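You operate a simulated robot arm through the tools that you are given. There is no shell and no other tool. Be economical: measure what you need, move in short steps, check, and stop when the job is done.

You are at the controls of a simulated robot arm. One attempt, no reset.

## Task
Put the 22 mm silver block from the top of the fitting table on the yellow plate and the 16 mm silver block on the white flat pack there.

The check looks at the end state, three seconds after you hand in, the way a careful person would. Anything else that was tipped, shoved, dropped, spilled or broken makes it a failure.

## Robot
A 6-joint arm with a two-finger parallel gripper, fixed in place. Base frame: the origin is at the foot of the arm, x ahead of it, y to its left, z up; the work surface is at about z = 850. Units: mm, degrees, N and s.
With the tool pointing down near the work surface it reaches from about 240 to 640 mm from the base axis. Its first joint turns from -66.0 to 66.0 degrees. Payload 2.7 kg.
The TCP is the grasp point between the finger pads, 23 mm short of the fingertips. In the tool frame z runs along the fingers and y along their closing line. The gripper opens to 94 mm. The fingers are 38 mm wide and 10 mm thick; the gripper's body (54 by 96 mm) begins 39 mm behind the TCP.
Orientation is that of the tool frame in the base frame, as a unit quaternion [x, y, z, w]. With the fingers straight down and closing along the base's y, the tool's x points along the base's -x, its y along +y and its z along -z.

## Interface
- The arm moves only by the tool step_arm. Its argument "steps" is a list of rows, each a list of 3 entries, a list of its own where there are three numbers: the shift along the tool's x, y, z in mm, then the turn, a rotation vector about the tool's x, y, z in degrees, then the finger opening in mm, from 0 to 94. In form: [[[x, y, z], [rx, ry, rz], jaw], ...]. A call has 1 to 8 rows; each row shifts and turns the commanded pose from where the row before left it, along the tool's axes as they then stand. Rows are played at 5 a second. More than 50 mm and 8.6 degrees between two rows, or a gripper value outside its range, and nothing of the call is played. Where a pose cannot be reached the arm comes as near as it can. A force on the tool above 40 N (or 10 N above the force at the start of the call, whichever is more), or a blocked arm, ends the call early, and 0.2 s more pass. The fingers move at their own pace (about 45 mm/s each) and stop on an object; they squeeze with about 32 N. The grip force told is the motor's: it shows also when the fingers shut on nothing. Time passes only in rows, and 0.2 s behind the last, so rows that do not move let the fingers close. It gives the time, the measured TCP pose, the force on the tool (base axes), the opening and the grip force at its end, in the units of the frame above (readings bear some noise), and new pictures: "pictures" is both (left out), scene, wrist or none.
- Cameras (640 x 400 px; columns grow to the right, rows downward): "scene" is fixed at [74.5, -428.6, 1410.7]; the picture's right is [0.80, -0.60, 0.00], its down [-0.31, -0.42, -0.86] and it looks along [0.51, 0.69, -0.52] (base axes); focal length 376 px, centre (320, 200). "wrist" rides on the gripper at [-39, 0, -44] in the tool frame; the picture's right is [0.00, -1.00, 0.00], its down [0.97, 0.00, -0.24] and it looks along [0.24, 0.00, 0.97] (tool axes); focal length 218 px, centre (320, 200).
- locate(camera, pixels): for up to 12 pixels [column, row] of the newest picture of that camera ("zoom" is the newest enlarged one), the place [x, y, z] in the base frame of the surface seen there, good to about 3 mm. No time passes.
- close_up(camera, box): a new picture of the part [left, top, right, bottom] of that camera's present view, enlarged. No time passes.
- close_job(): hands the job in; it is judged then, once.

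Keep the steps short. Do not move on a guess: measure, check each grasp and each placing, and mend mistakes. In all there are 60 turns and 120 pictures (those below and enlarged ones count). Leave the gripper open and the arm clear of the work at the hand-in unless told otherwise, and finish with a single line.

The tools are called after "Call:" as a command line: name --argument value ..., lists and objects as JSON in quotes. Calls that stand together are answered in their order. step_arm: Moves the arm, as the interface text tells. Its arguments: {"type":"object","properties":{"steps":{"type":"array","items":{"type":"array"}},"pictures":{"type":"string","enum":["both","scene","wrist","none"]}},"required":["steps"]} The other tools are called the same way: locate (camera, pixels) gives the place of the surface under pixels of a picture; close_up (camera, box) takes an enlarged picture of a part of a camera's view; close_job () hands the job in.

At the start:

```text
clock: 0.0
eef_pos: [322.8, 131.5, 1085.3]
ee_rot: [-0.001, 1.0, 0.001, 0.001]
wrist_force: [-0.2, -0.3, -1.2]
opening: 93.9
finger_force: 0.0
```

scene: 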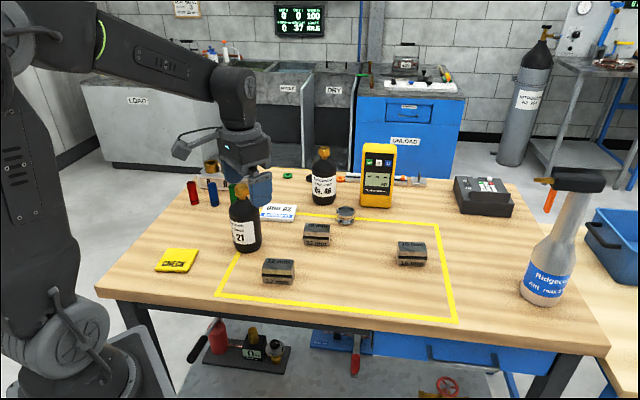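
wrist: 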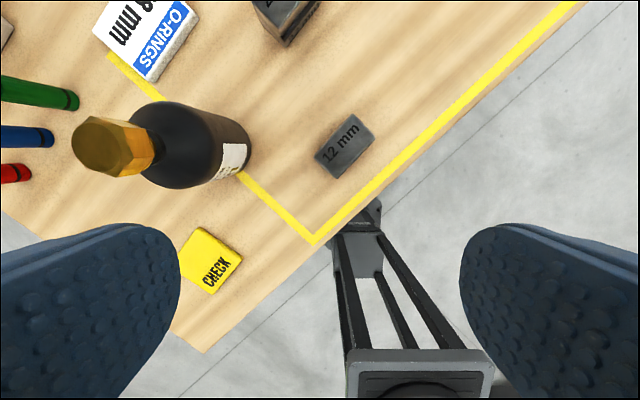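

I see three silver blocks, the yellow "CHECK" plate and a white pack. I'll take enlarged views to read the labels.

Call:
close_up --camera "scene" --box '[240, 190, 440, 315]'

Call:
close_up --camera "scene" --box '[140, 140, 340, 280]'

```text
3.20 times, centred on (340, 252) of scene
```

zoom: 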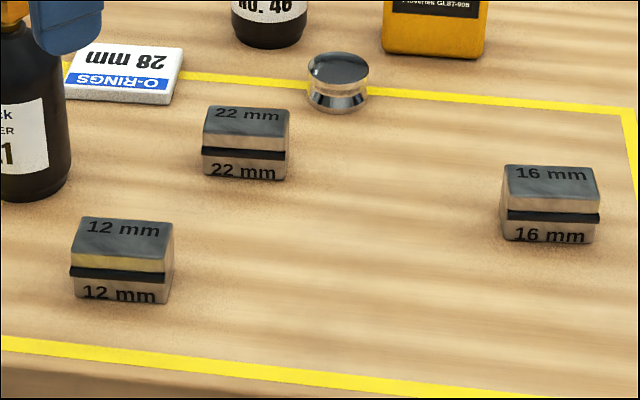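

```text
2.86 times, centred on (240, 210) of scene
```

zoom: 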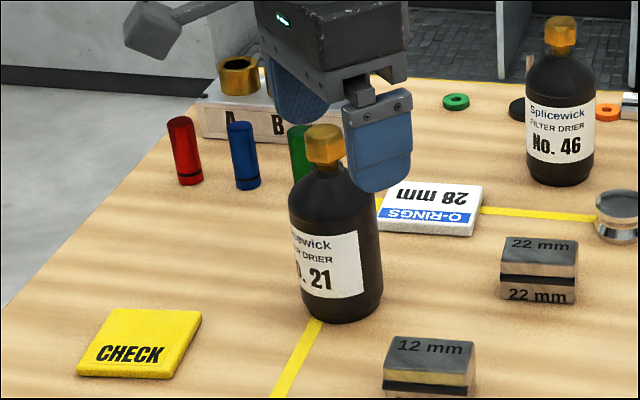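

The labels are legible: the 22 mm block is at scene ~(317,234), the 16 mm block at ~(411,253), and the white pack reads "O-RINGS 28 mm". Next I'll measure the blocks and targets.

Call:
locate --camera "zoom" --pixels '[[507, 239], [576, 240], [574, 262], [502, 259], [575, 303], [119, 312], [199, 313], [165, 370], [80, 368], [480, 188], [470, 226], [380, 221]]'

Call:
locate --camera "scene" --pixels '[[399, 243], [424, 243], [425, 253], [398, 250], [425, 265], [399, 262], [411, 248], [345, 210], [245, 180], [317, 229], [242, 195], [265, 207]]'

Call:
close_up --camera "wrist" --box '[60, 0, 400, 212]'

```text
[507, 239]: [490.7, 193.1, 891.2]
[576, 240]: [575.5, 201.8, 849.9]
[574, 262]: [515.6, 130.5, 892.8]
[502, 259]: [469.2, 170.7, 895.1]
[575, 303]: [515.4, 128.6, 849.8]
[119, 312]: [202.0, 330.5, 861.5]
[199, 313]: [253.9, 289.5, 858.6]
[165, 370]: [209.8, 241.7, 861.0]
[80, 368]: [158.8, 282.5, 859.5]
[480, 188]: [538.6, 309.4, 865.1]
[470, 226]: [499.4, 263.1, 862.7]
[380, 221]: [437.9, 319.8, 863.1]
```

```text
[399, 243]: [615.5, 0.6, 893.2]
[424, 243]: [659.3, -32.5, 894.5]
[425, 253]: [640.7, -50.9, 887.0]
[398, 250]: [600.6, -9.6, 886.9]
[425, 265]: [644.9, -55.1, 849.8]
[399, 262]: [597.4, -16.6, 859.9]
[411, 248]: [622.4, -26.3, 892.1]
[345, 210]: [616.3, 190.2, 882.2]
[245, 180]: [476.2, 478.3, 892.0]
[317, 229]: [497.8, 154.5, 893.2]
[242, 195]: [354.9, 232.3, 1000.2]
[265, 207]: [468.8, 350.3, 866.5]
```

```text
1.88 times, centred on (230, 106) of wrist
```

zoom: 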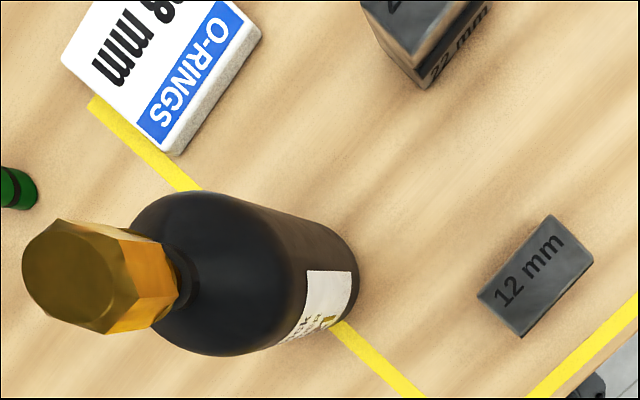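

Both blocks are about 43 mm high and 60 x 30 mm, turned about -40°. Next I'll measure the obstacles: the bottle 21 cap, bottle 46, the meter and the tubes.

Call:
locate --camera "wrist" --pixels '[[95, 148], [180, 145], [230, 150], [70, 100], [45, 138], [345, 145], [350, 117], [372, 137], [340, 177], [318, 155], [140, 80], [290, 40]]'

Call:
locate --camera "scene" --pixels '[[324, 151], [324, 195], [378, 147], [378, 200], [245, 215], [240, 250], [475, 180], [232, 193], [209, 168], [278, 208], [395, 245], [427, 245]]'

```text
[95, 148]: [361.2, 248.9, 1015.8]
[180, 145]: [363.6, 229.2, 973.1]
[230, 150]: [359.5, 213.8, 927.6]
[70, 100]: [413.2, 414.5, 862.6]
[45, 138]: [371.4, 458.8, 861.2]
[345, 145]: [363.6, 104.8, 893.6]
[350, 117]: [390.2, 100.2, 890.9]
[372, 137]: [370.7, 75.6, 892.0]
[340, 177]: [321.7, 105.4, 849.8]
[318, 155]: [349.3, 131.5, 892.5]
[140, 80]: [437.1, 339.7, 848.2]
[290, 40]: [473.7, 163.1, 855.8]
```

```text
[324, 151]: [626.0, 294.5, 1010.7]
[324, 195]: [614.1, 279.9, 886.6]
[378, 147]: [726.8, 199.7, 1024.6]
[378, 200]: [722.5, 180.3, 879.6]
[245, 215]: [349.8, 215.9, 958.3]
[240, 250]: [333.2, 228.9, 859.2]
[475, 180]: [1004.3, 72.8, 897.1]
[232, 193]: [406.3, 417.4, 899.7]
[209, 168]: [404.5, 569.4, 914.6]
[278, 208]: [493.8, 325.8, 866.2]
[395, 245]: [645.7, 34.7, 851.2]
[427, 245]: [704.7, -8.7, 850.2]
```

Bottle 21 tops out at ~1016 and bottle 46 at ~1011, so travelling at TCP z 1085 is clear. I'll turn the tool 40° to match the blocks and head towards the 22 mm block at ~(503,161).

Call:
step_arm --steps '[[[0, 0, 0], [0, 0, 8], 94], [[0, 0, 0], [0, 0, 8], 94], [[0, 0, 0], [0, 0, 8], 94], [[0, 0, 0], [0, 0, 8], 94], [[0, 0, 0], [0, 0, 8], 94], [[-31, 36, 0], [0, 0, 0], 94], [[-31, 36, 0], [0, 0, 0], 94], [[-31, 36, 0], [0, 0, 0], 94]]' --pictures "wrist"

```text
clock: 1.8
eef_pos: [463.9, 155.3, 1085.5]
ee_rot: [0.341, 0.94, 0.001, 0.001]
wrist_force: [-0.1, 0.6, -0.5]
opening: 93.8
finger_force: 0.1
```

wrist: 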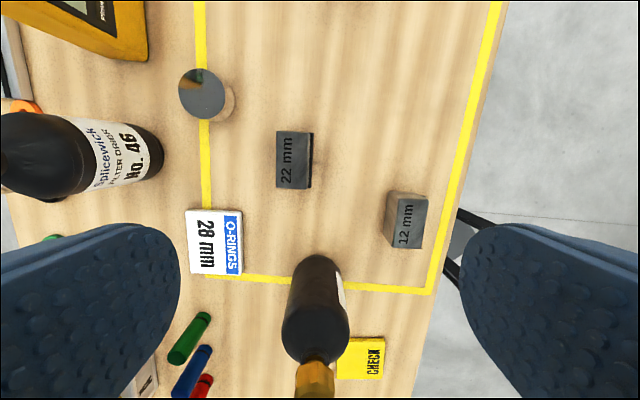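

The yaw lines up with the block. I'll measure the 22 mm top corners and the pack and plate corners in this view.

Call:
locate --camera "wrist" --pixels '[[280, 134], [310, 134], [279, 185], [307, 186], [189, 213], [241, 214], [191, 271], [241, 272], [347, 342], [382, 341], [380, 376], [342, 376]]'

```text
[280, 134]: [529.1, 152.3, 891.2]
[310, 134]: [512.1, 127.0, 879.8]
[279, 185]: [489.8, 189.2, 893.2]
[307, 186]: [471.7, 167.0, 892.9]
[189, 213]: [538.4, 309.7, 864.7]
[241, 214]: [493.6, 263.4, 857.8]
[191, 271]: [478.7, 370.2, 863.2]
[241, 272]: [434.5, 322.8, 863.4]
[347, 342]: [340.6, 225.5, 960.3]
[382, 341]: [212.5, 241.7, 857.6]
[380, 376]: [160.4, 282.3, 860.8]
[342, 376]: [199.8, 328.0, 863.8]
```

The 22 mm block's centre is ~(501.5,159.5). I'll move over it and descend to z≈935, then check.

Call:
step_arm --steps '[[[-26.1, 27.4, 0], [0, 0, 0], 80], [[0, 0, 50], [0, 0, 0], 70], [[0, 0, 50], [0, 0, 0], 70], [[0, 0, 45], [0, 0, 0], 70], [[0, 0, 0], [0, 0, 0], 70]]'

```text
clock: 3.0
eef_pos: [500.5, 158.4, 940.5]
ee_rot: [0.342, 0.94, 0.0, 0.0]
wrist_force: [-0.2, 0.0, 1.0]
opening: 70.3
finger_force: 0.2
```

scene: 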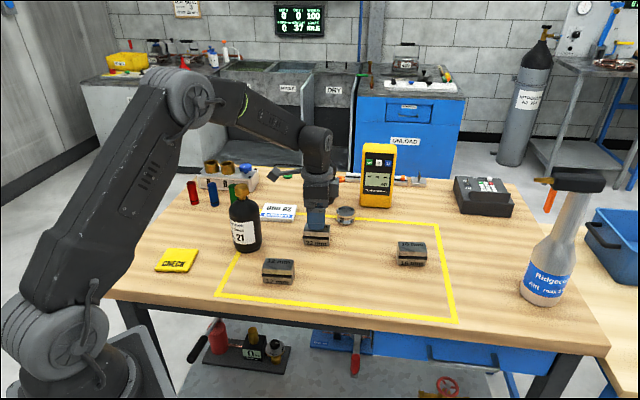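
wrist: 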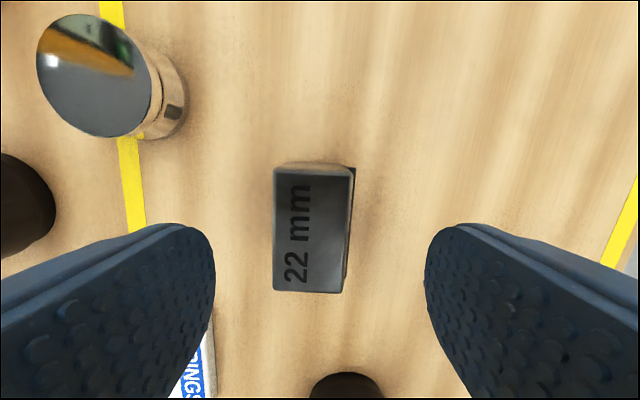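

The block sits at columns 273–350, slightly left of centre. I'll measure its corners.

Call:
locate --camera "wrist" --pixels '[[277, 170], [348, 172], [276, 287], [340, 289]]'

```text
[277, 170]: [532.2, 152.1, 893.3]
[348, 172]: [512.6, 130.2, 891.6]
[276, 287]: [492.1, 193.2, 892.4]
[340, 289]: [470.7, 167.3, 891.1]
```

Centre is (501.9,160.7). I'll correct by 2.7 mm and 2°, descend to z≈878, and close.

Call:
step_arm --steps '[[[0.4, 2.7, 0], [0, 0, 2], 70], [[0, 0, 32], [0, 0, 0], 70], [[0, 0, 20], [0, 0, 0], 70], [[0, 0, 10.5], [0, 0, 0], 70], [[0, 0, 0], [0, 0, 0], 70], [[0, 0, 0], [0, 0, 0], 25], [[0, 0, 0], [0, 0, 0], 25], [[0, 0, 0], [0, 0, 0], 25]]'

```text
clock: 4.8
eef_pos: [501.9, 161.2, 878.1]
ee_rot: [0.358, 0.934, 0.001, 0.0]
wrist_force: [1.1, 1.7, -0.2]
opening: 35.6
finger_force: 32.3
```

scene: 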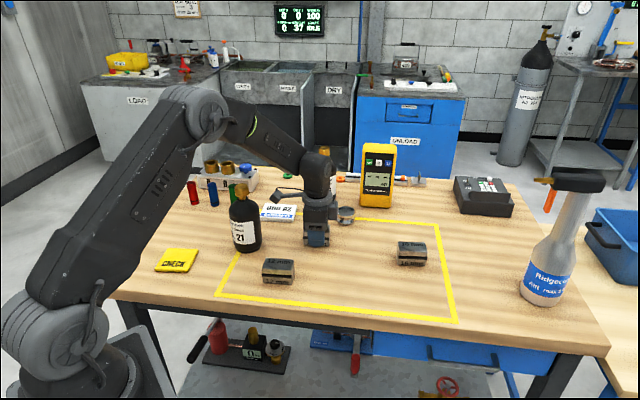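
wrist: 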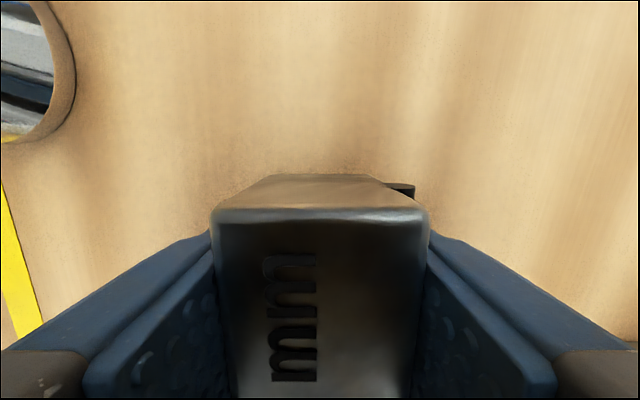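

The grip holds at 35.6 mm with 32 N. I'll lift gently at first, then up to travel height.

Call:
step_arm --steps '[[[0, 0, -10], [0, 0, 0], 25], [[0, 0, -20], [0, 0, 0], 25], [[0, 0, -30], [0, 0, 0], 25], [[0, 0, -40], [0, 0, 0], 25], [[0, 0, -40], [0, 0, 0], 25], [[0, 0, -40], [0, 0, 0], 25], [[0, 0, -30], [0, 0, 0], 25], [[0, 0, 0], [0, 0, 0], 25]]'

```text
clock: 6.6
eef_pos: [503.9, 161.5, 1086.4]
ee_rot: [0.358, 0.934, 0.002, 0.001]
wrist_force: [0.0, 0.1, -5.5]
opening: 35.7
finger_force: 31.8
```

scene: 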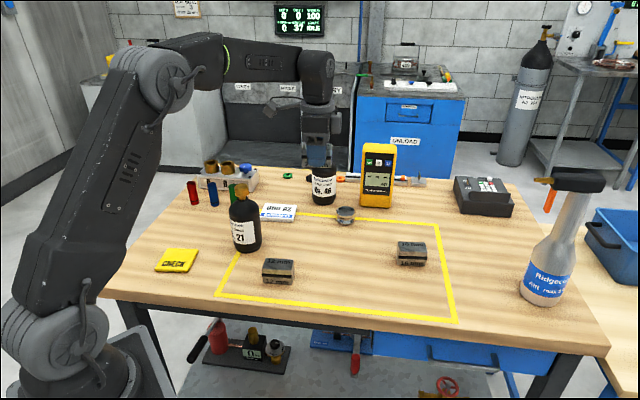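
wrist: 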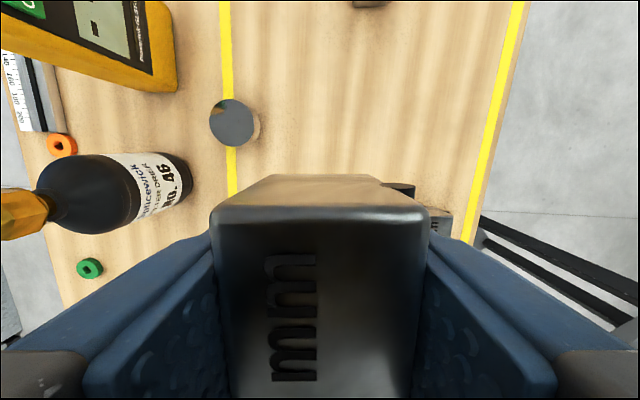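

The weight reads ~5 N. I'll check that the whole block came up and left nothing behind.

Call:
close_up --camera "scene" --box '[260, 90, 380, 250]'

```text
2.50 times, centred on (320, 170) of scene
```

zoom: 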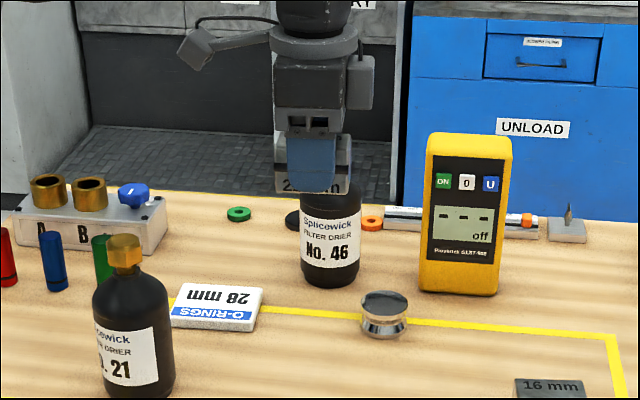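

The whole block is held. I'll travel at height to above the plate, centred ~(206,286).

Call:
step_arm --steps '[[[43.4, -15.4, 0], [0, 0, 0], 25], [[43.4, -15.4, 0], [0, 0, 0], 25], [[43.4, -15.4, 0], [0, 0, 0], 25], [[43.4, -15.4, 0], [0, 0, 0], 25], [[43.4, -15.4, 0], [0, 0, 0], 25], [[43.4, -15.4, 0], [0, 0, 0], 25], [[43.4, -15.4, 0], [0, 0, 0], 25], [[0, 0, 0], [0, 0, -2], 25]]'

```text
clock: 8.4
eef_pos: [203.8, 283.0, 1088.7]
ee_rot: [0.341, 0.94, 0.002, 0.0]
wrist_force: [-0.1, 0.4, -5.4]
opening: 35.8
finger_force: 31.7
```

scene: 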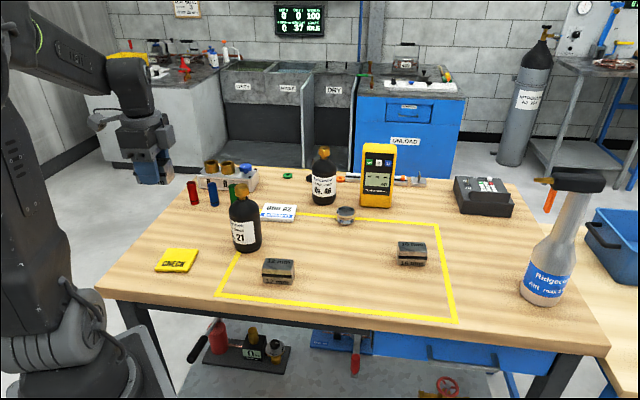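
wrist: 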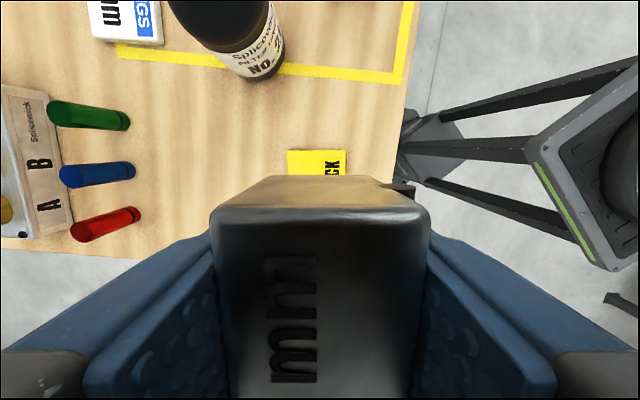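

I'll re-measure the plate in the clear scene view.

Call:
close_up --camera "scene" --box '[136, 235, 216, 285]'

Call:
locate --camera "scene" --pixels '[[169, 249], [197, 250], [186, 269], [156, 267], [177, 259]]'

```text
8.00 times, centred on (176, 260) of scene
```

zoom: 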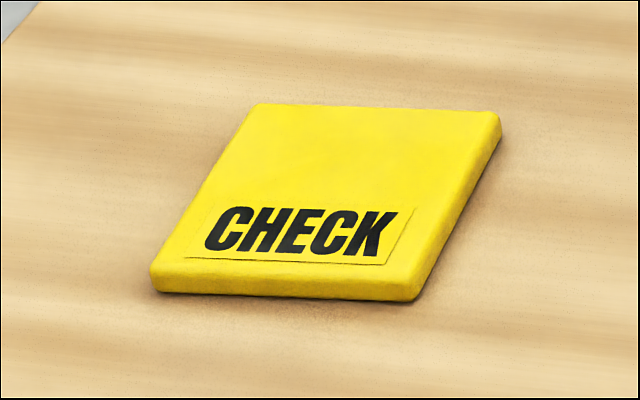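

```text
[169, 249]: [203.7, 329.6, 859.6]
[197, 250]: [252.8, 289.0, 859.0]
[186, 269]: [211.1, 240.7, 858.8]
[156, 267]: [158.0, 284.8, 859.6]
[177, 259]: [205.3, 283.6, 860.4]
```

Plate centre confirmed at (206,286) with its top at ~860. I'll correct and descend to z≈915.

Call:
step_arm --steps '[[[0.1, 3.8, 0], [0, 0, 0], 25], [[0, 0, 45], [0, 0, 0], 25], [[0, 0, 45], [0, 0, 0], 25], [[0, 0, 45], [0, 0, 0], 25], [[0, 0, 38], [0, 0, 0], 25], [[0, 0, 0], [0, 0, 0], 25]]'

```text
clock: 9.8
eef_pos: [206.0, 286.9, 913.5]
ee_rot: [0.342, 0.94, 0.001, 0.0]
wrist_force: [-0.3, -0.5, -5.7]
opening: 35.7
finger_force: 32.2
```

scene: 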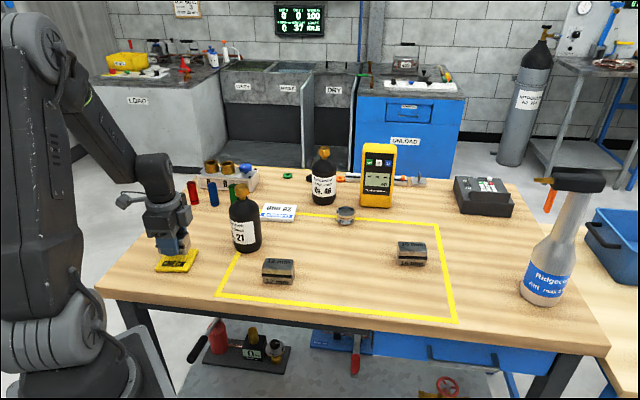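
wrist: 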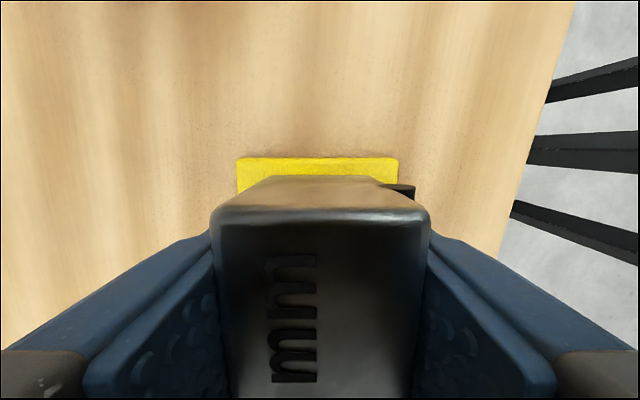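

It's aligned over the plate. The block bottom is ~25 mm above it, so I'll lower slowly.

Call:
step_arm --steps '[[[0, 0, 12], [0, 0, 0], 25], [[0, 0, 8], [0, 0, 0], 25], [[0, 0, 2], [0, 0, 0], 25], [[0, 0, 1], [0, 0, 0], 25], [[0, 0, 1], [0, 0, 0], 25]]' --pictures "none"

Call:
close_up --camera "scene" --box '[136, 225, 216, 275]'

```text
clock: 11.0
eef_pos: [207.5, 287.7, 891.4]
ee_rot: [0.341, 0.94, 0.001, 0.001]
wrist_force: [0.6, 0.7, -5.8]
opening: 35.9
finger_force: 32.1
```

```text
8.00 times, centred on (176, 250) of scene
```

zoom: 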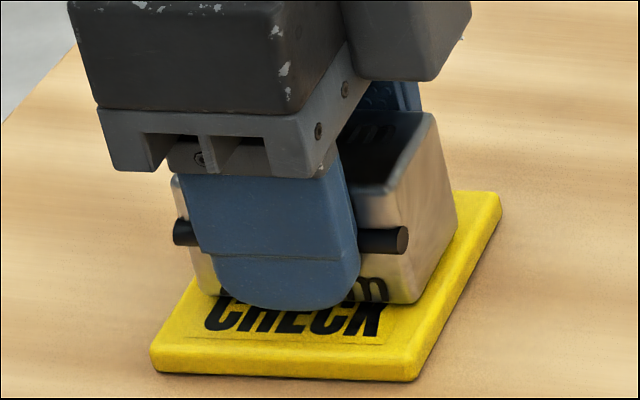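

There's still a small gap and no contact force yet. I'll lower in 1 mm steps.

Call:
step_arm --steps '[[[0, 0, 1], [0, 0, 0], 25], [[0, 0, 1], [0, 0, 0], 25], [[0, 0, 0.7], [0, 0, 0], 25]]' --pictures "none"

Call:
close_up --camera "scene" --box '[136, 225, 216, 275]'

```text
clock: 11.8
eef_pos: [207.4, 286.2, 888.6]
ee_rot: [0.341, 0.94, 0.002, 0.001]
wrist_force: [-5.2, -5.0, 21.2]
opening: 35.9
finger_force: 31.8
```

```text
8.00 times, centred on (176, 250) of scene
```

zoom: 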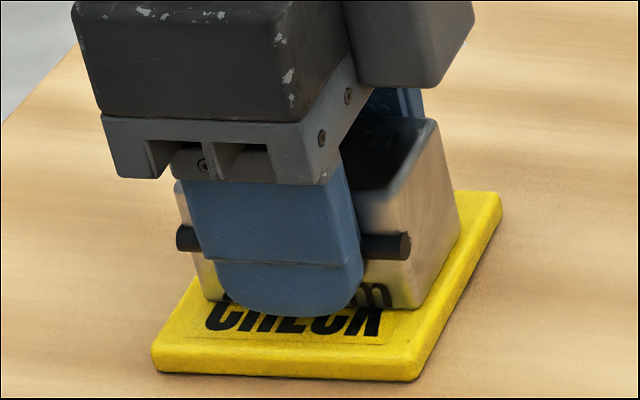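

Contact is made at 21 N. I'll relieve it slightly, then open.

Call:
step_arm --steps '[[[0, 0, -0.8], [0, 0, 0], 25], [[0, 0, 0], [0, 0, 0], 37], [[0, 0, 0], [0, 0, 0], 45], [[0, 0, 0], [0, 0, 0], 65], [[0, 0, 0], [0, 0, 0], 65]]'

```text
clock: 13.0
eef_pos: [207.5, 287.3, 888.5]
ee_rot: [0.341, 0.94, 0.001, 0.0]
wrist_force: [0.0, -0.3, 0.0]
opening: 64.8
finger_force: 0.0
```

scene: 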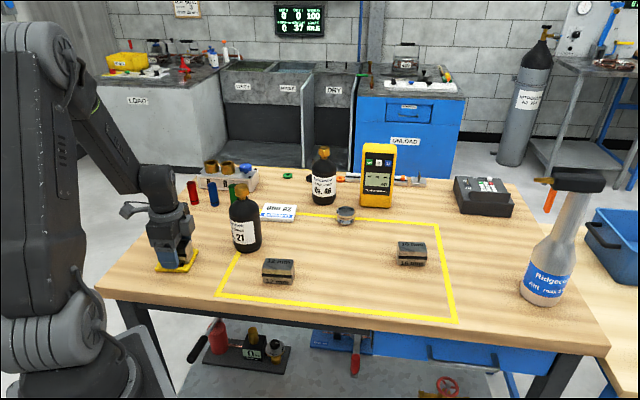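
wrist: 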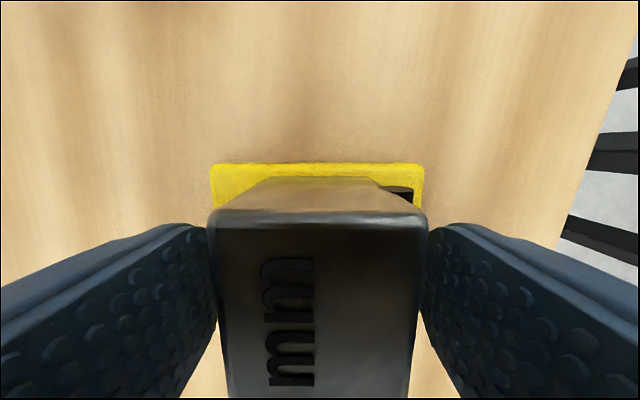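

The fingers are free and the block stands on the plate. I'll lift straight up.

Call:
step_arm --steps '[[[0, 0, -15], [0, 0, 0], 65], [[0, 0, -35], [0, 0, 0], 65], [[0, 0, -45], [0, 0, 0], 65], [[0, 0, -50], [0, 0, 0], 65], [[0, 0, -50], [0, 0, 0], 65], [[0, 0, 0], [0, 0, 0], 65]]'

Call:
close_up --camera "scene" --box '[136, 225, 216, 275]'

Call:
close_up --camera "scene" --box '[371, 225, 451, 275]'

```text
clock: 14.4
eef_pos: [205.8, 287.8, 1084.3]
ee_rot: [0.341, 0.94, 0.0, 0.0]
wrist_force: [-0.9, -0.5, -0.6]
opening: 64.8
finger_force: 0.0
```

scene: 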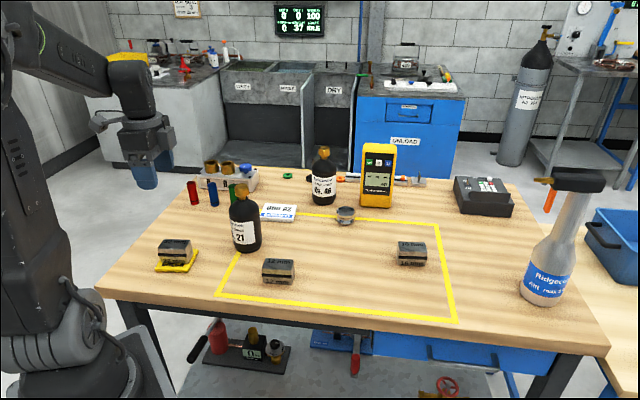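
wrist: 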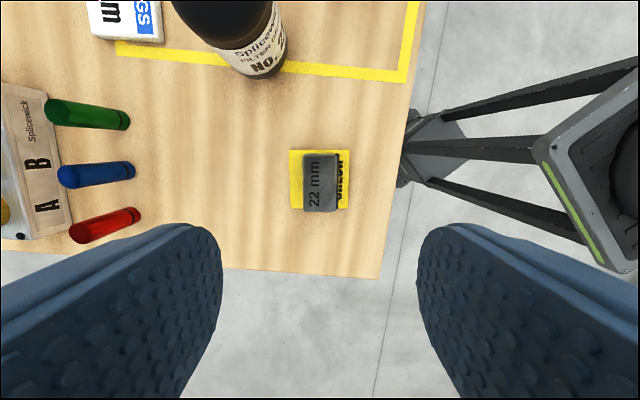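

```text
8.00 times, centred on (176, 250) of scene
```

zoom: 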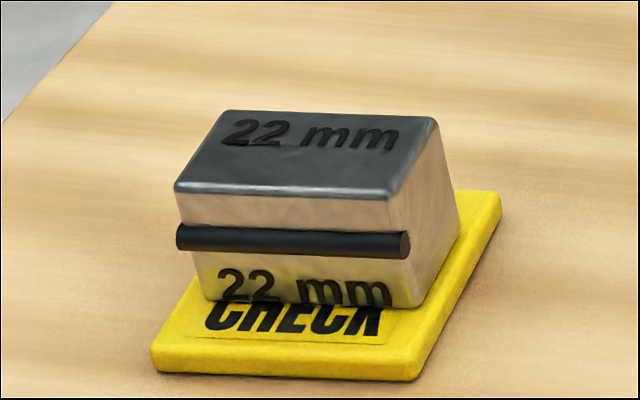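

```text
8.00 times, centred on (411, 250) of scene
```

zoom: 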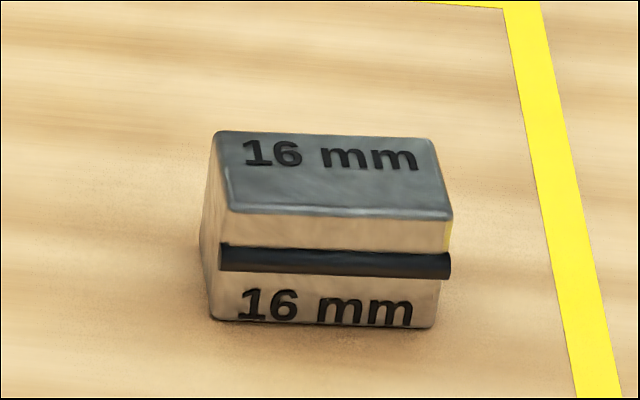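

The 22 mm block stands fully on the plate. I'll measure the 16 mm block from the enlarged picture.

Call:
locate --camera "zoom" --pixels '[[222, 138], [430, 145], [445, 210], [230, 205], [335, 172], [330, 262], [330, 315]]'

```text
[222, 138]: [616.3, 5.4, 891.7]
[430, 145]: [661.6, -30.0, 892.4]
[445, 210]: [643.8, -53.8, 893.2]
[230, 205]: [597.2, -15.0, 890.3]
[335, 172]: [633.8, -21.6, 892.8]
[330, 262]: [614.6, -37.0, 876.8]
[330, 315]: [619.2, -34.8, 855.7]
```

The centre is ~(630,-23), yaw -39°, so the current tool yaw fits. I'll travel there at height, about three quarters of the way.

Call:
step_arm --steps '[[[-47.7, 3.1, 0], [0, 0, 0], 70], [[-47.7, 3.1, 0], [0, 0, 0], 70], [[-47.7, 3.1, 0], [0, 0, 0], 70], [[-47.7, 3.1, 0], [0, 0, 0], 70], [[-47.7, 3.1, 0], [0, 0, 0], 70], [[-47.7, 3.1, 0], [0, 0, 0], 70], [[-47.7, 3.1, 0], [0, 0, 0], 70], [[-47.7, 3.1, 0], [0, 0, 0], 70]]' --pictures "none"

Call:
step_arm --steps '[[[0, 0, 45], [0, 0, 0], 70], [[0, 0, 45], [0, 0, 0], 70], [[-36, 2.5, 15], [0, 0, 0], 70], [[-36, 2.5, 15], [0, 0, 0], 70], [[-36, 2.5, 15], [0, 0, 0], 70], [[-36, 2.5, 0], [0, 0, 0], 70], [[0, 0, 0], [0, 0, 0], 70]]'

```text
clock: 16.2
eef_pos: [515.5, 61.1, 1084.3]
ee_rot: [0.341, 0.94, 0.001, 0.0]
wrist_force: [0.4, -0.1, 0.8]
opening: 70.0
finger_force: 0.0
```

```text
clock: 17.8
eef_pos: [629.4, -23.3, 946.0]
ee_rot: [0.341, 0.94, -0.001, -0.001]
wrist_force: [0.4, 0.9, -0.2]
opening: 69.7
finger_force: 0.0
```

scene: 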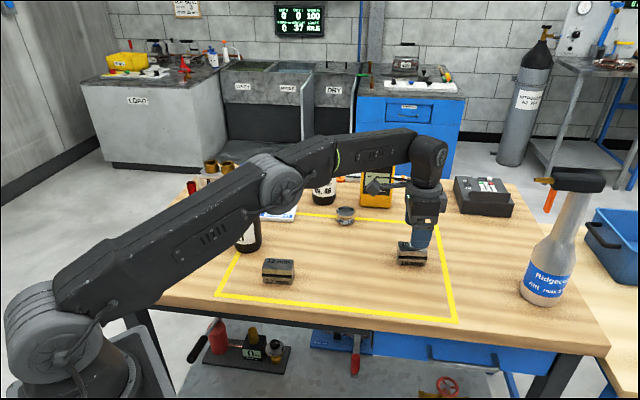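
wrist: 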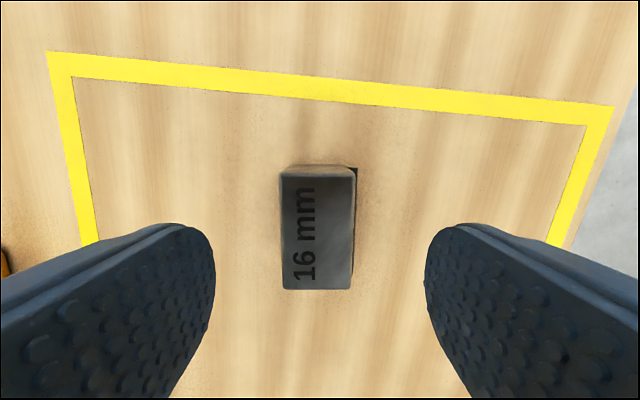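

It's well centred over the 16 mm block (columns 281–355). I'll descend to z≈878 and close.

Call:
step_arm --steps '[[[0, 0, 35], [0, 0, 0], 70], [[0, 0, 22], [0, 0, 0], 70], [[0, 0, 11], [0, 0, 0], 70], [[0, 0, 0], [0, 0, 0], 70], [[0, 0, 0], [0, 0, 0], 25], [[0, 0, 0], [0, 0, 0], 25], [[0, 0, 0], [0, 0, 0], 25]]'

```text
clock: 19.4
eef_pos: [631.3, -24.1, 881.2]
ee_rot: [0.341, 0.94, 0.001, 0.001]
wrist_force: [1.1, 1.4, -0.4]
opening: 35.8
finger_force: 31.7
```

scene: 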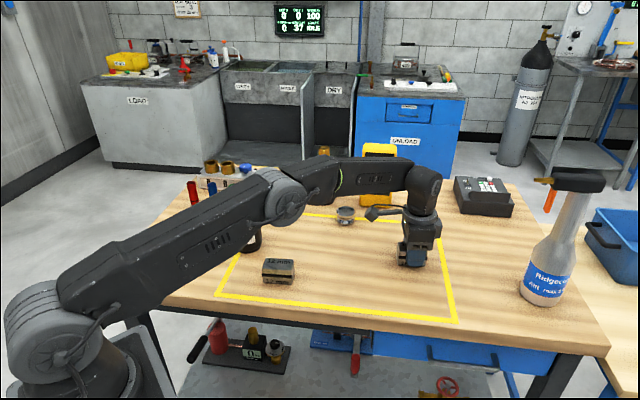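
wrist: 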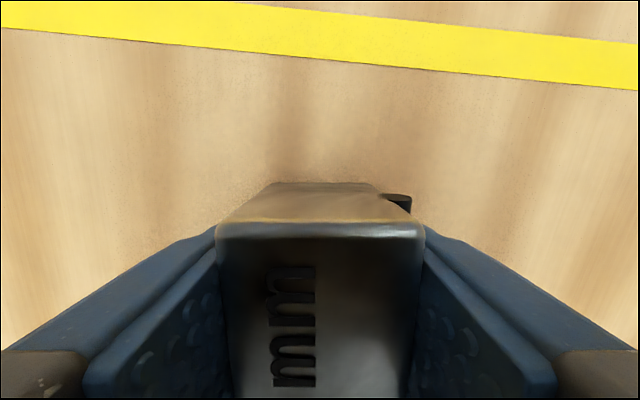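

The grip is firm (35.8 mm, 32 N). I'll lift straight up, then draw slightly inward while rising to travel height.

Call:
step_arm --steps '[[[0, 0, -10], [0, 0, 0], 25], [[0, 0, -25], [0, 0, 0], 25], [[0, 0, -35], [0, 0, 0], 25], [[0, 0, -40], [0, 0, 0], 25], [[24, 12, -35], [0, 0, 0], 25], [[24, 12, -35], [0, 0, 0], 25], [[24, 12, -30], [0, 0, 0], 25], [[0, 0, 0], [0, 0, 0], 25]]'

```text
clock: 21.2
eef_pos: [599.8, 49.7, 1091.6]
ee_rot: [0.343, 0.939, 0.0, 0.0]
wrist_force: [-0.3, -0.4, -6.6]
opening: 35.7
finger_force: 32.1
```

scene: 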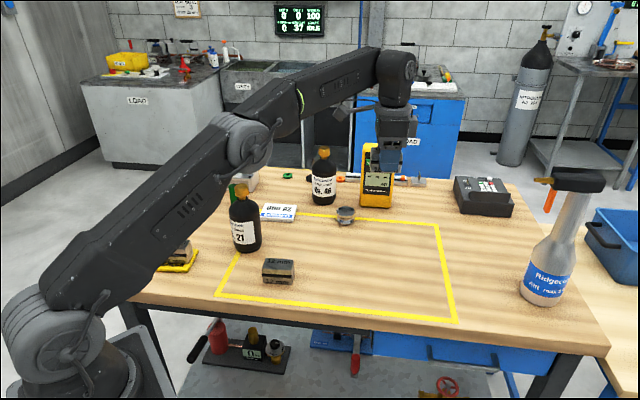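
wrist: 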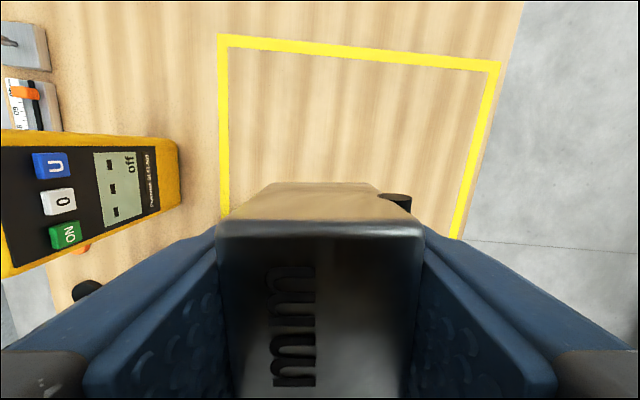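

Held well. I'll travel to above the pack, at ~(486.5,316).

Call:
step_arm --steps '[[[36.9, 18.7, 0], [0, 0, 0], 25], [[36.9, 18.7, 0], [0, 0, 0], 25], [[36.9, 18.7, 0], [0, 0, 0], 25], [[36.9, 18.7, 0], [0, 0, 0], 25], [[36.9, 18.7, 0], [0, 0, 0], 25], [[36.9, 18.7, 0], [0, 0, 0], 25], [[36.9, 18.7, 0], [0, 0, 0], 25], [[0, 0, 0], [0, 0, 3], 25]]'

Call:
close_up --camera "scene" --box '[238, 190, 318, 240]'

Call:
locate --camera "zoom" --pixels '[[464, 124], [440, 220], [200, 200], [300, 150], [400, 150], [350, 180]]'

```text
clock: 23.0
eef_pos: [485.0, 316.1, 1092.1]
ee_rot: [0.367, 0.93, 0.001, 0.0]
wrist_force: [-0.7, 0.7, -6.6]
opening: 35.8
finger_force: 32.4
```

scene: 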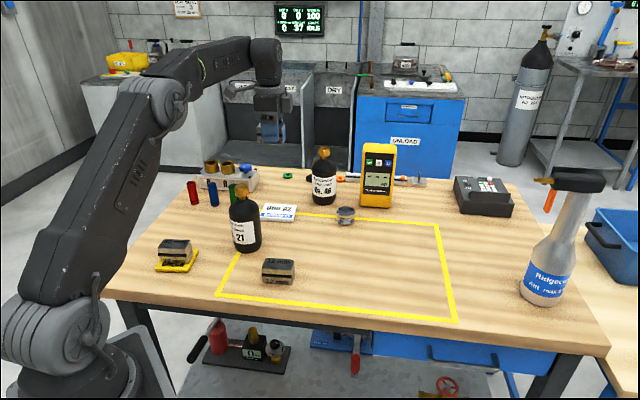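
wrist: 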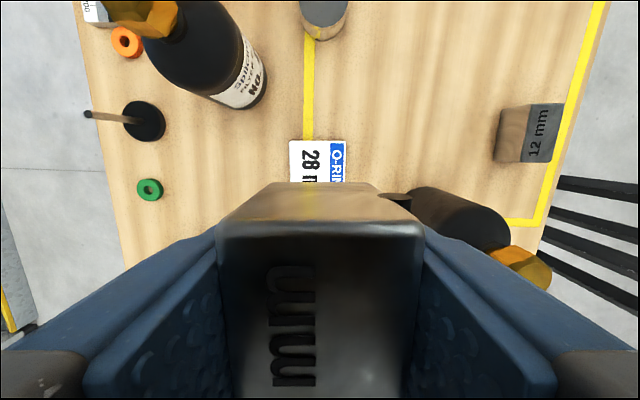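

```text
8.00 times, centred on (278, 215) of scene
```

zoom: 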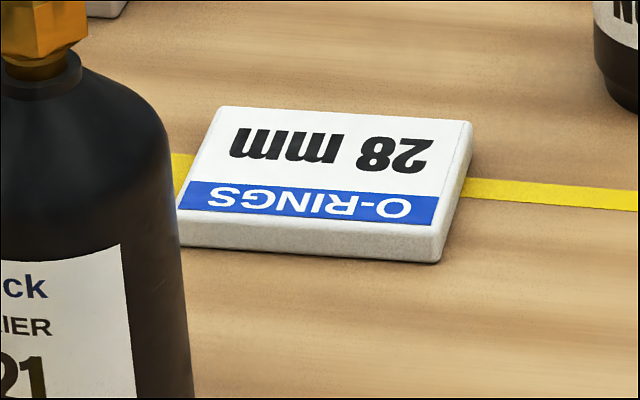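

```text
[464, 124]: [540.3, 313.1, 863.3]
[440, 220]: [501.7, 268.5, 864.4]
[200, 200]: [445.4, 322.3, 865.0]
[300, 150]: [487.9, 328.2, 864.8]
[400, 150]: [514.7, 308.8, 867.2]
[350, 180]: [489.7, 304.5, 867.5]
```

Pack centre is ~(489,316.5), top at ~865. I'll shift 4 mm and descend to z≈922.

Call:
step_arm --steps '[[[-2.6, 3, 0], [0, 0, 0], 25], [[0, 0, 45], [0, 0, 0], 25], [[0, 0, 45], [0, 0, 0], 25], [[0, 0, 45], [0, 0, 0], 25], [[0, 0, 35], [0, 0, 0], 25], [[0, 0, 0], [0, 0, 0], 25]]'

Call:
close_up --camera "scene" --box '[222, 160, 334, 230]'

```text
clock: 24.4
eef_pos: [489.4, 317.3, 919.9]
ee_rot: [0.365, 0.931, 0.001, 0.0]
wrist_force: [0.3, 0.1, -6.5]
opening: 35.7
finger_force: 32.5
```

scene: 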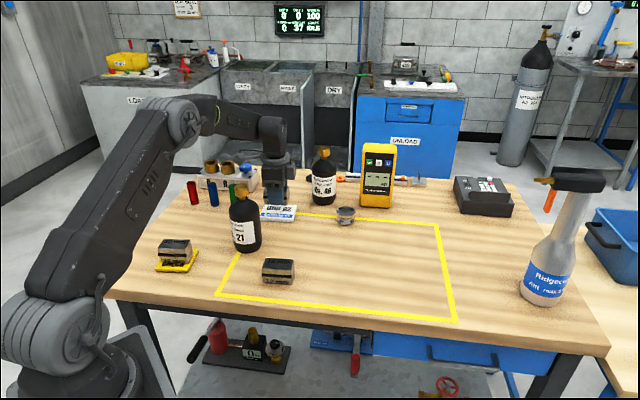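
wrist: 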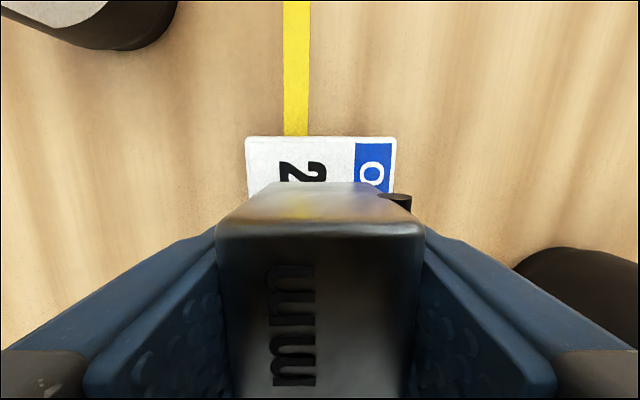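

```text
5.71 times, centred on (278, 195) of scene
```

zoom: 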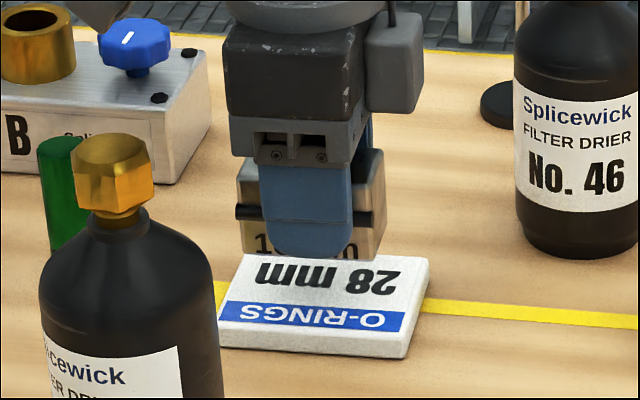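

It's aligned, with the bottles and tube clear. I'll lower gently to just above contact.

Call:
step_arm --steps '[[[0, 0, 12], [0, 0, 0], 25], [[0, 0, 7], [0, 0, 0], 25], [[0, 0, 2], [0, 0, 0], 25], [[0, 0, 1], [0, 0, 0], 25], [[0, 0, 1], [0, 0, 0], 25], [[0, 0, 1], [0, 0, 0], 25]]' --pictures "none"

```text
clock: 25.8
eef_pos: [490.7, 316.8, 897.3]
ee_rot: [0.365, 0.931, 0.002, 0.0]
wrist_force: [-0.3, -0.8, -5.8]
opening: 36.1
finger_force: 32.4
```

No contact yet; I'll continue in 1 mm steps.

Call:
step_arm --steps '[[[0, 0, 1], [0, 0, 0], 25], [[0, 0, 1], [0, 0, 0], 25]]' --pictures "none"

Call:
close_up --camera "scene" --box '[238, 185, 318, 235]'

```text
clock: 26.4
eef_pos: [489.6, 317.0, 895.1]
ee_rot: [0.365, 0.931, 0.001, 0.0]
wrist_force: [-0.6, -0.2, -6.3]
opening: 35.9
finger_force: 31.7
```

```text
8.00 times, centred on (278, 210) of scene
```

zoom: 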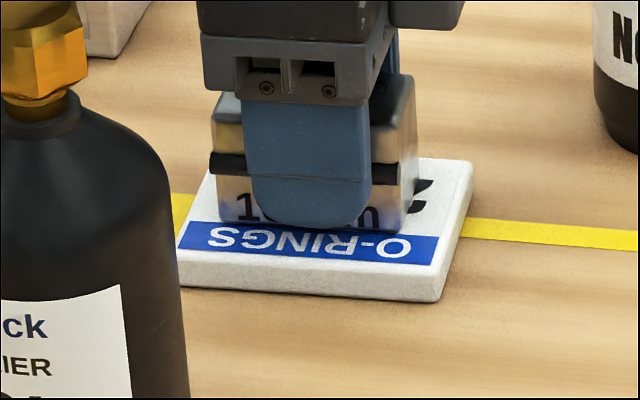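

Very close now. Two more 1 mm steps.

Call:
step_arm --steps '[[[0, 0, 1], [0, 0, 0], 25], [[0, 0, 0.7], [0, 0, 0], 25]]' --pictures "none"

```text
clock: 27.0
eef_pos: [489.4, 317.7, 893.8]
ee_rot: [0.366, 0.931, 0.001, -0.001]
wrist_force: [0.2, 0.2, -1.8]
opening: 35.7
finger_force: 32.2
```

The force fell from -6 to -1.8 N, so the block is touching. I'll press 0.4 mm more, then open.

Call:
step_arm --steps '[[[0, 0, 0.4], [0, 0, 0], 25], [[0, 0, 0], [0, 0, 0], 37], [[0, 0, 0], [0, 0, 0], 45], [[0, 0, 0], [0, 0, 0], 62], [[0, 0, 0], [0, 0, 0], 62]]'

```text
clock: 28.2
eef_pos: [488.9, 317.6, 891.6]
ee_rot: [0.366, 0.931, 0.001, 0.0]
wrist_force: [0.6, -0.2, -0.2]
opening: 62.1
finger_force: 0.1
```

scene: 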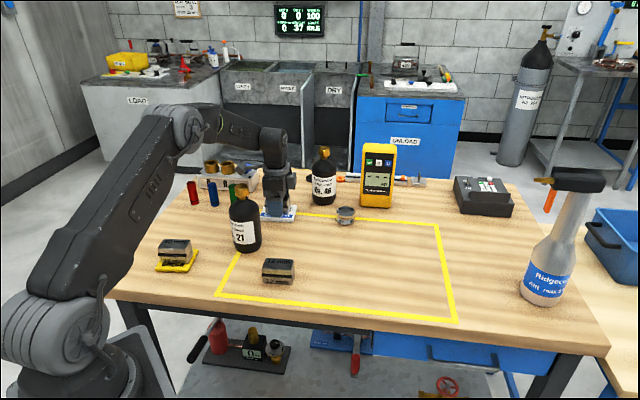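
wrist: 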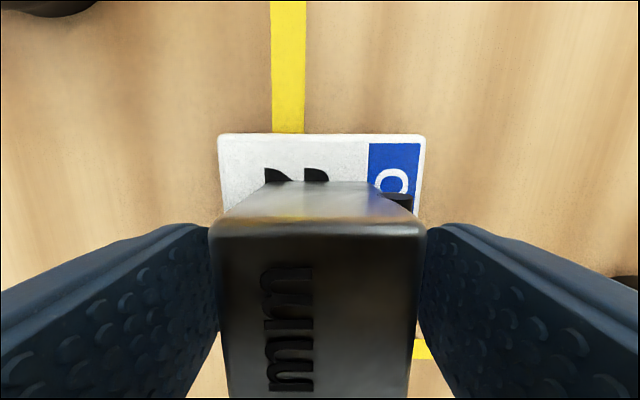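

Released. I'll lift straight up and check both blocks.

Call:
step_arm --steps '[[[0, 0, -15], [0, 0, 0], 62], [[0, 0, -35], [0, 0, 0], 62], [[0, 0, -45], [0, 0, 0], 62], [[0, 0, -50], [0, 0, 0], 62], [[0, 0, -50], [0, 0, 0], 80], [[0, 0, 0], [0, 0, 0], 90]]'

Call:
close_up --camera "scene" --box '[140, 150, 340, 290]'

```text
clock: 29.6
eef_pos: [487.8, 317.8, 1088.3]
ee_rot: [0.365, 0.931, 0.002, 0.0]
wrist_force: [0.0, 0.7, 0.5]
opening: 90.0
finger_force: 0.2
```

scene: 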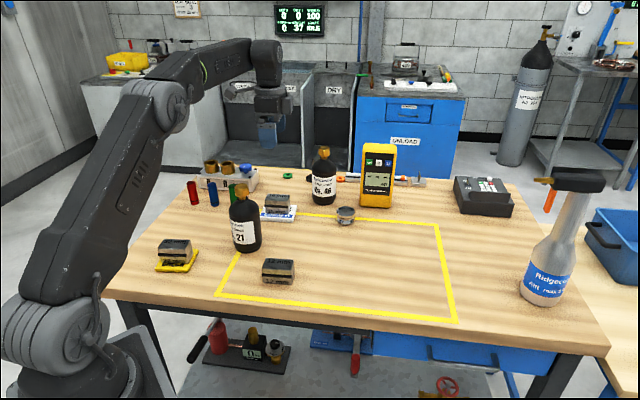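
wrist: 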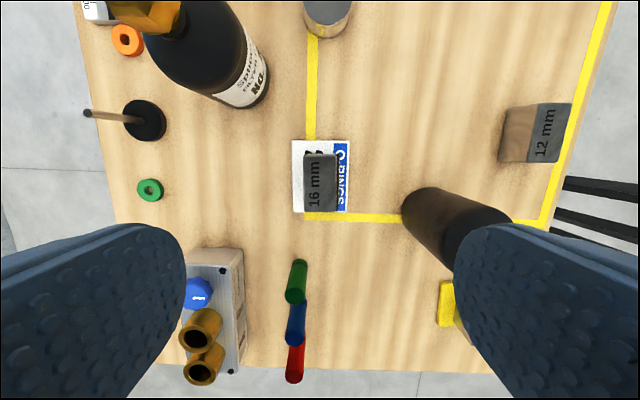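

```text
2.86 times, centred on (240, 220) of scene
```

zoom: 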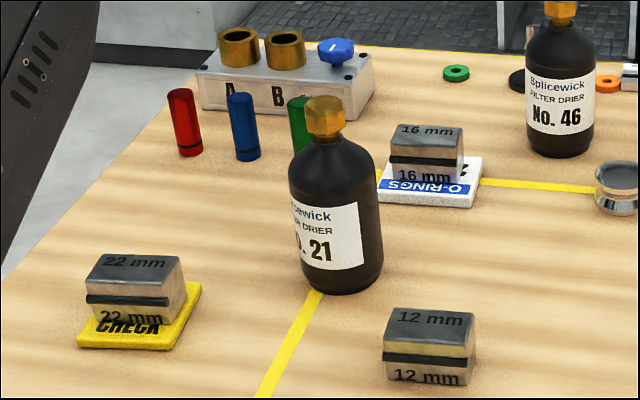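

Both blocks stand on their targets, nothing else has moved, and the arm is high and open. I'm handing in.

Call:
close_job

```text
The job is handed in.
```

The 22 mm block is on the yellow plate and the 16 mm block is on the white flat pack; nothing else was disturbed, and the gripper is open and clear.
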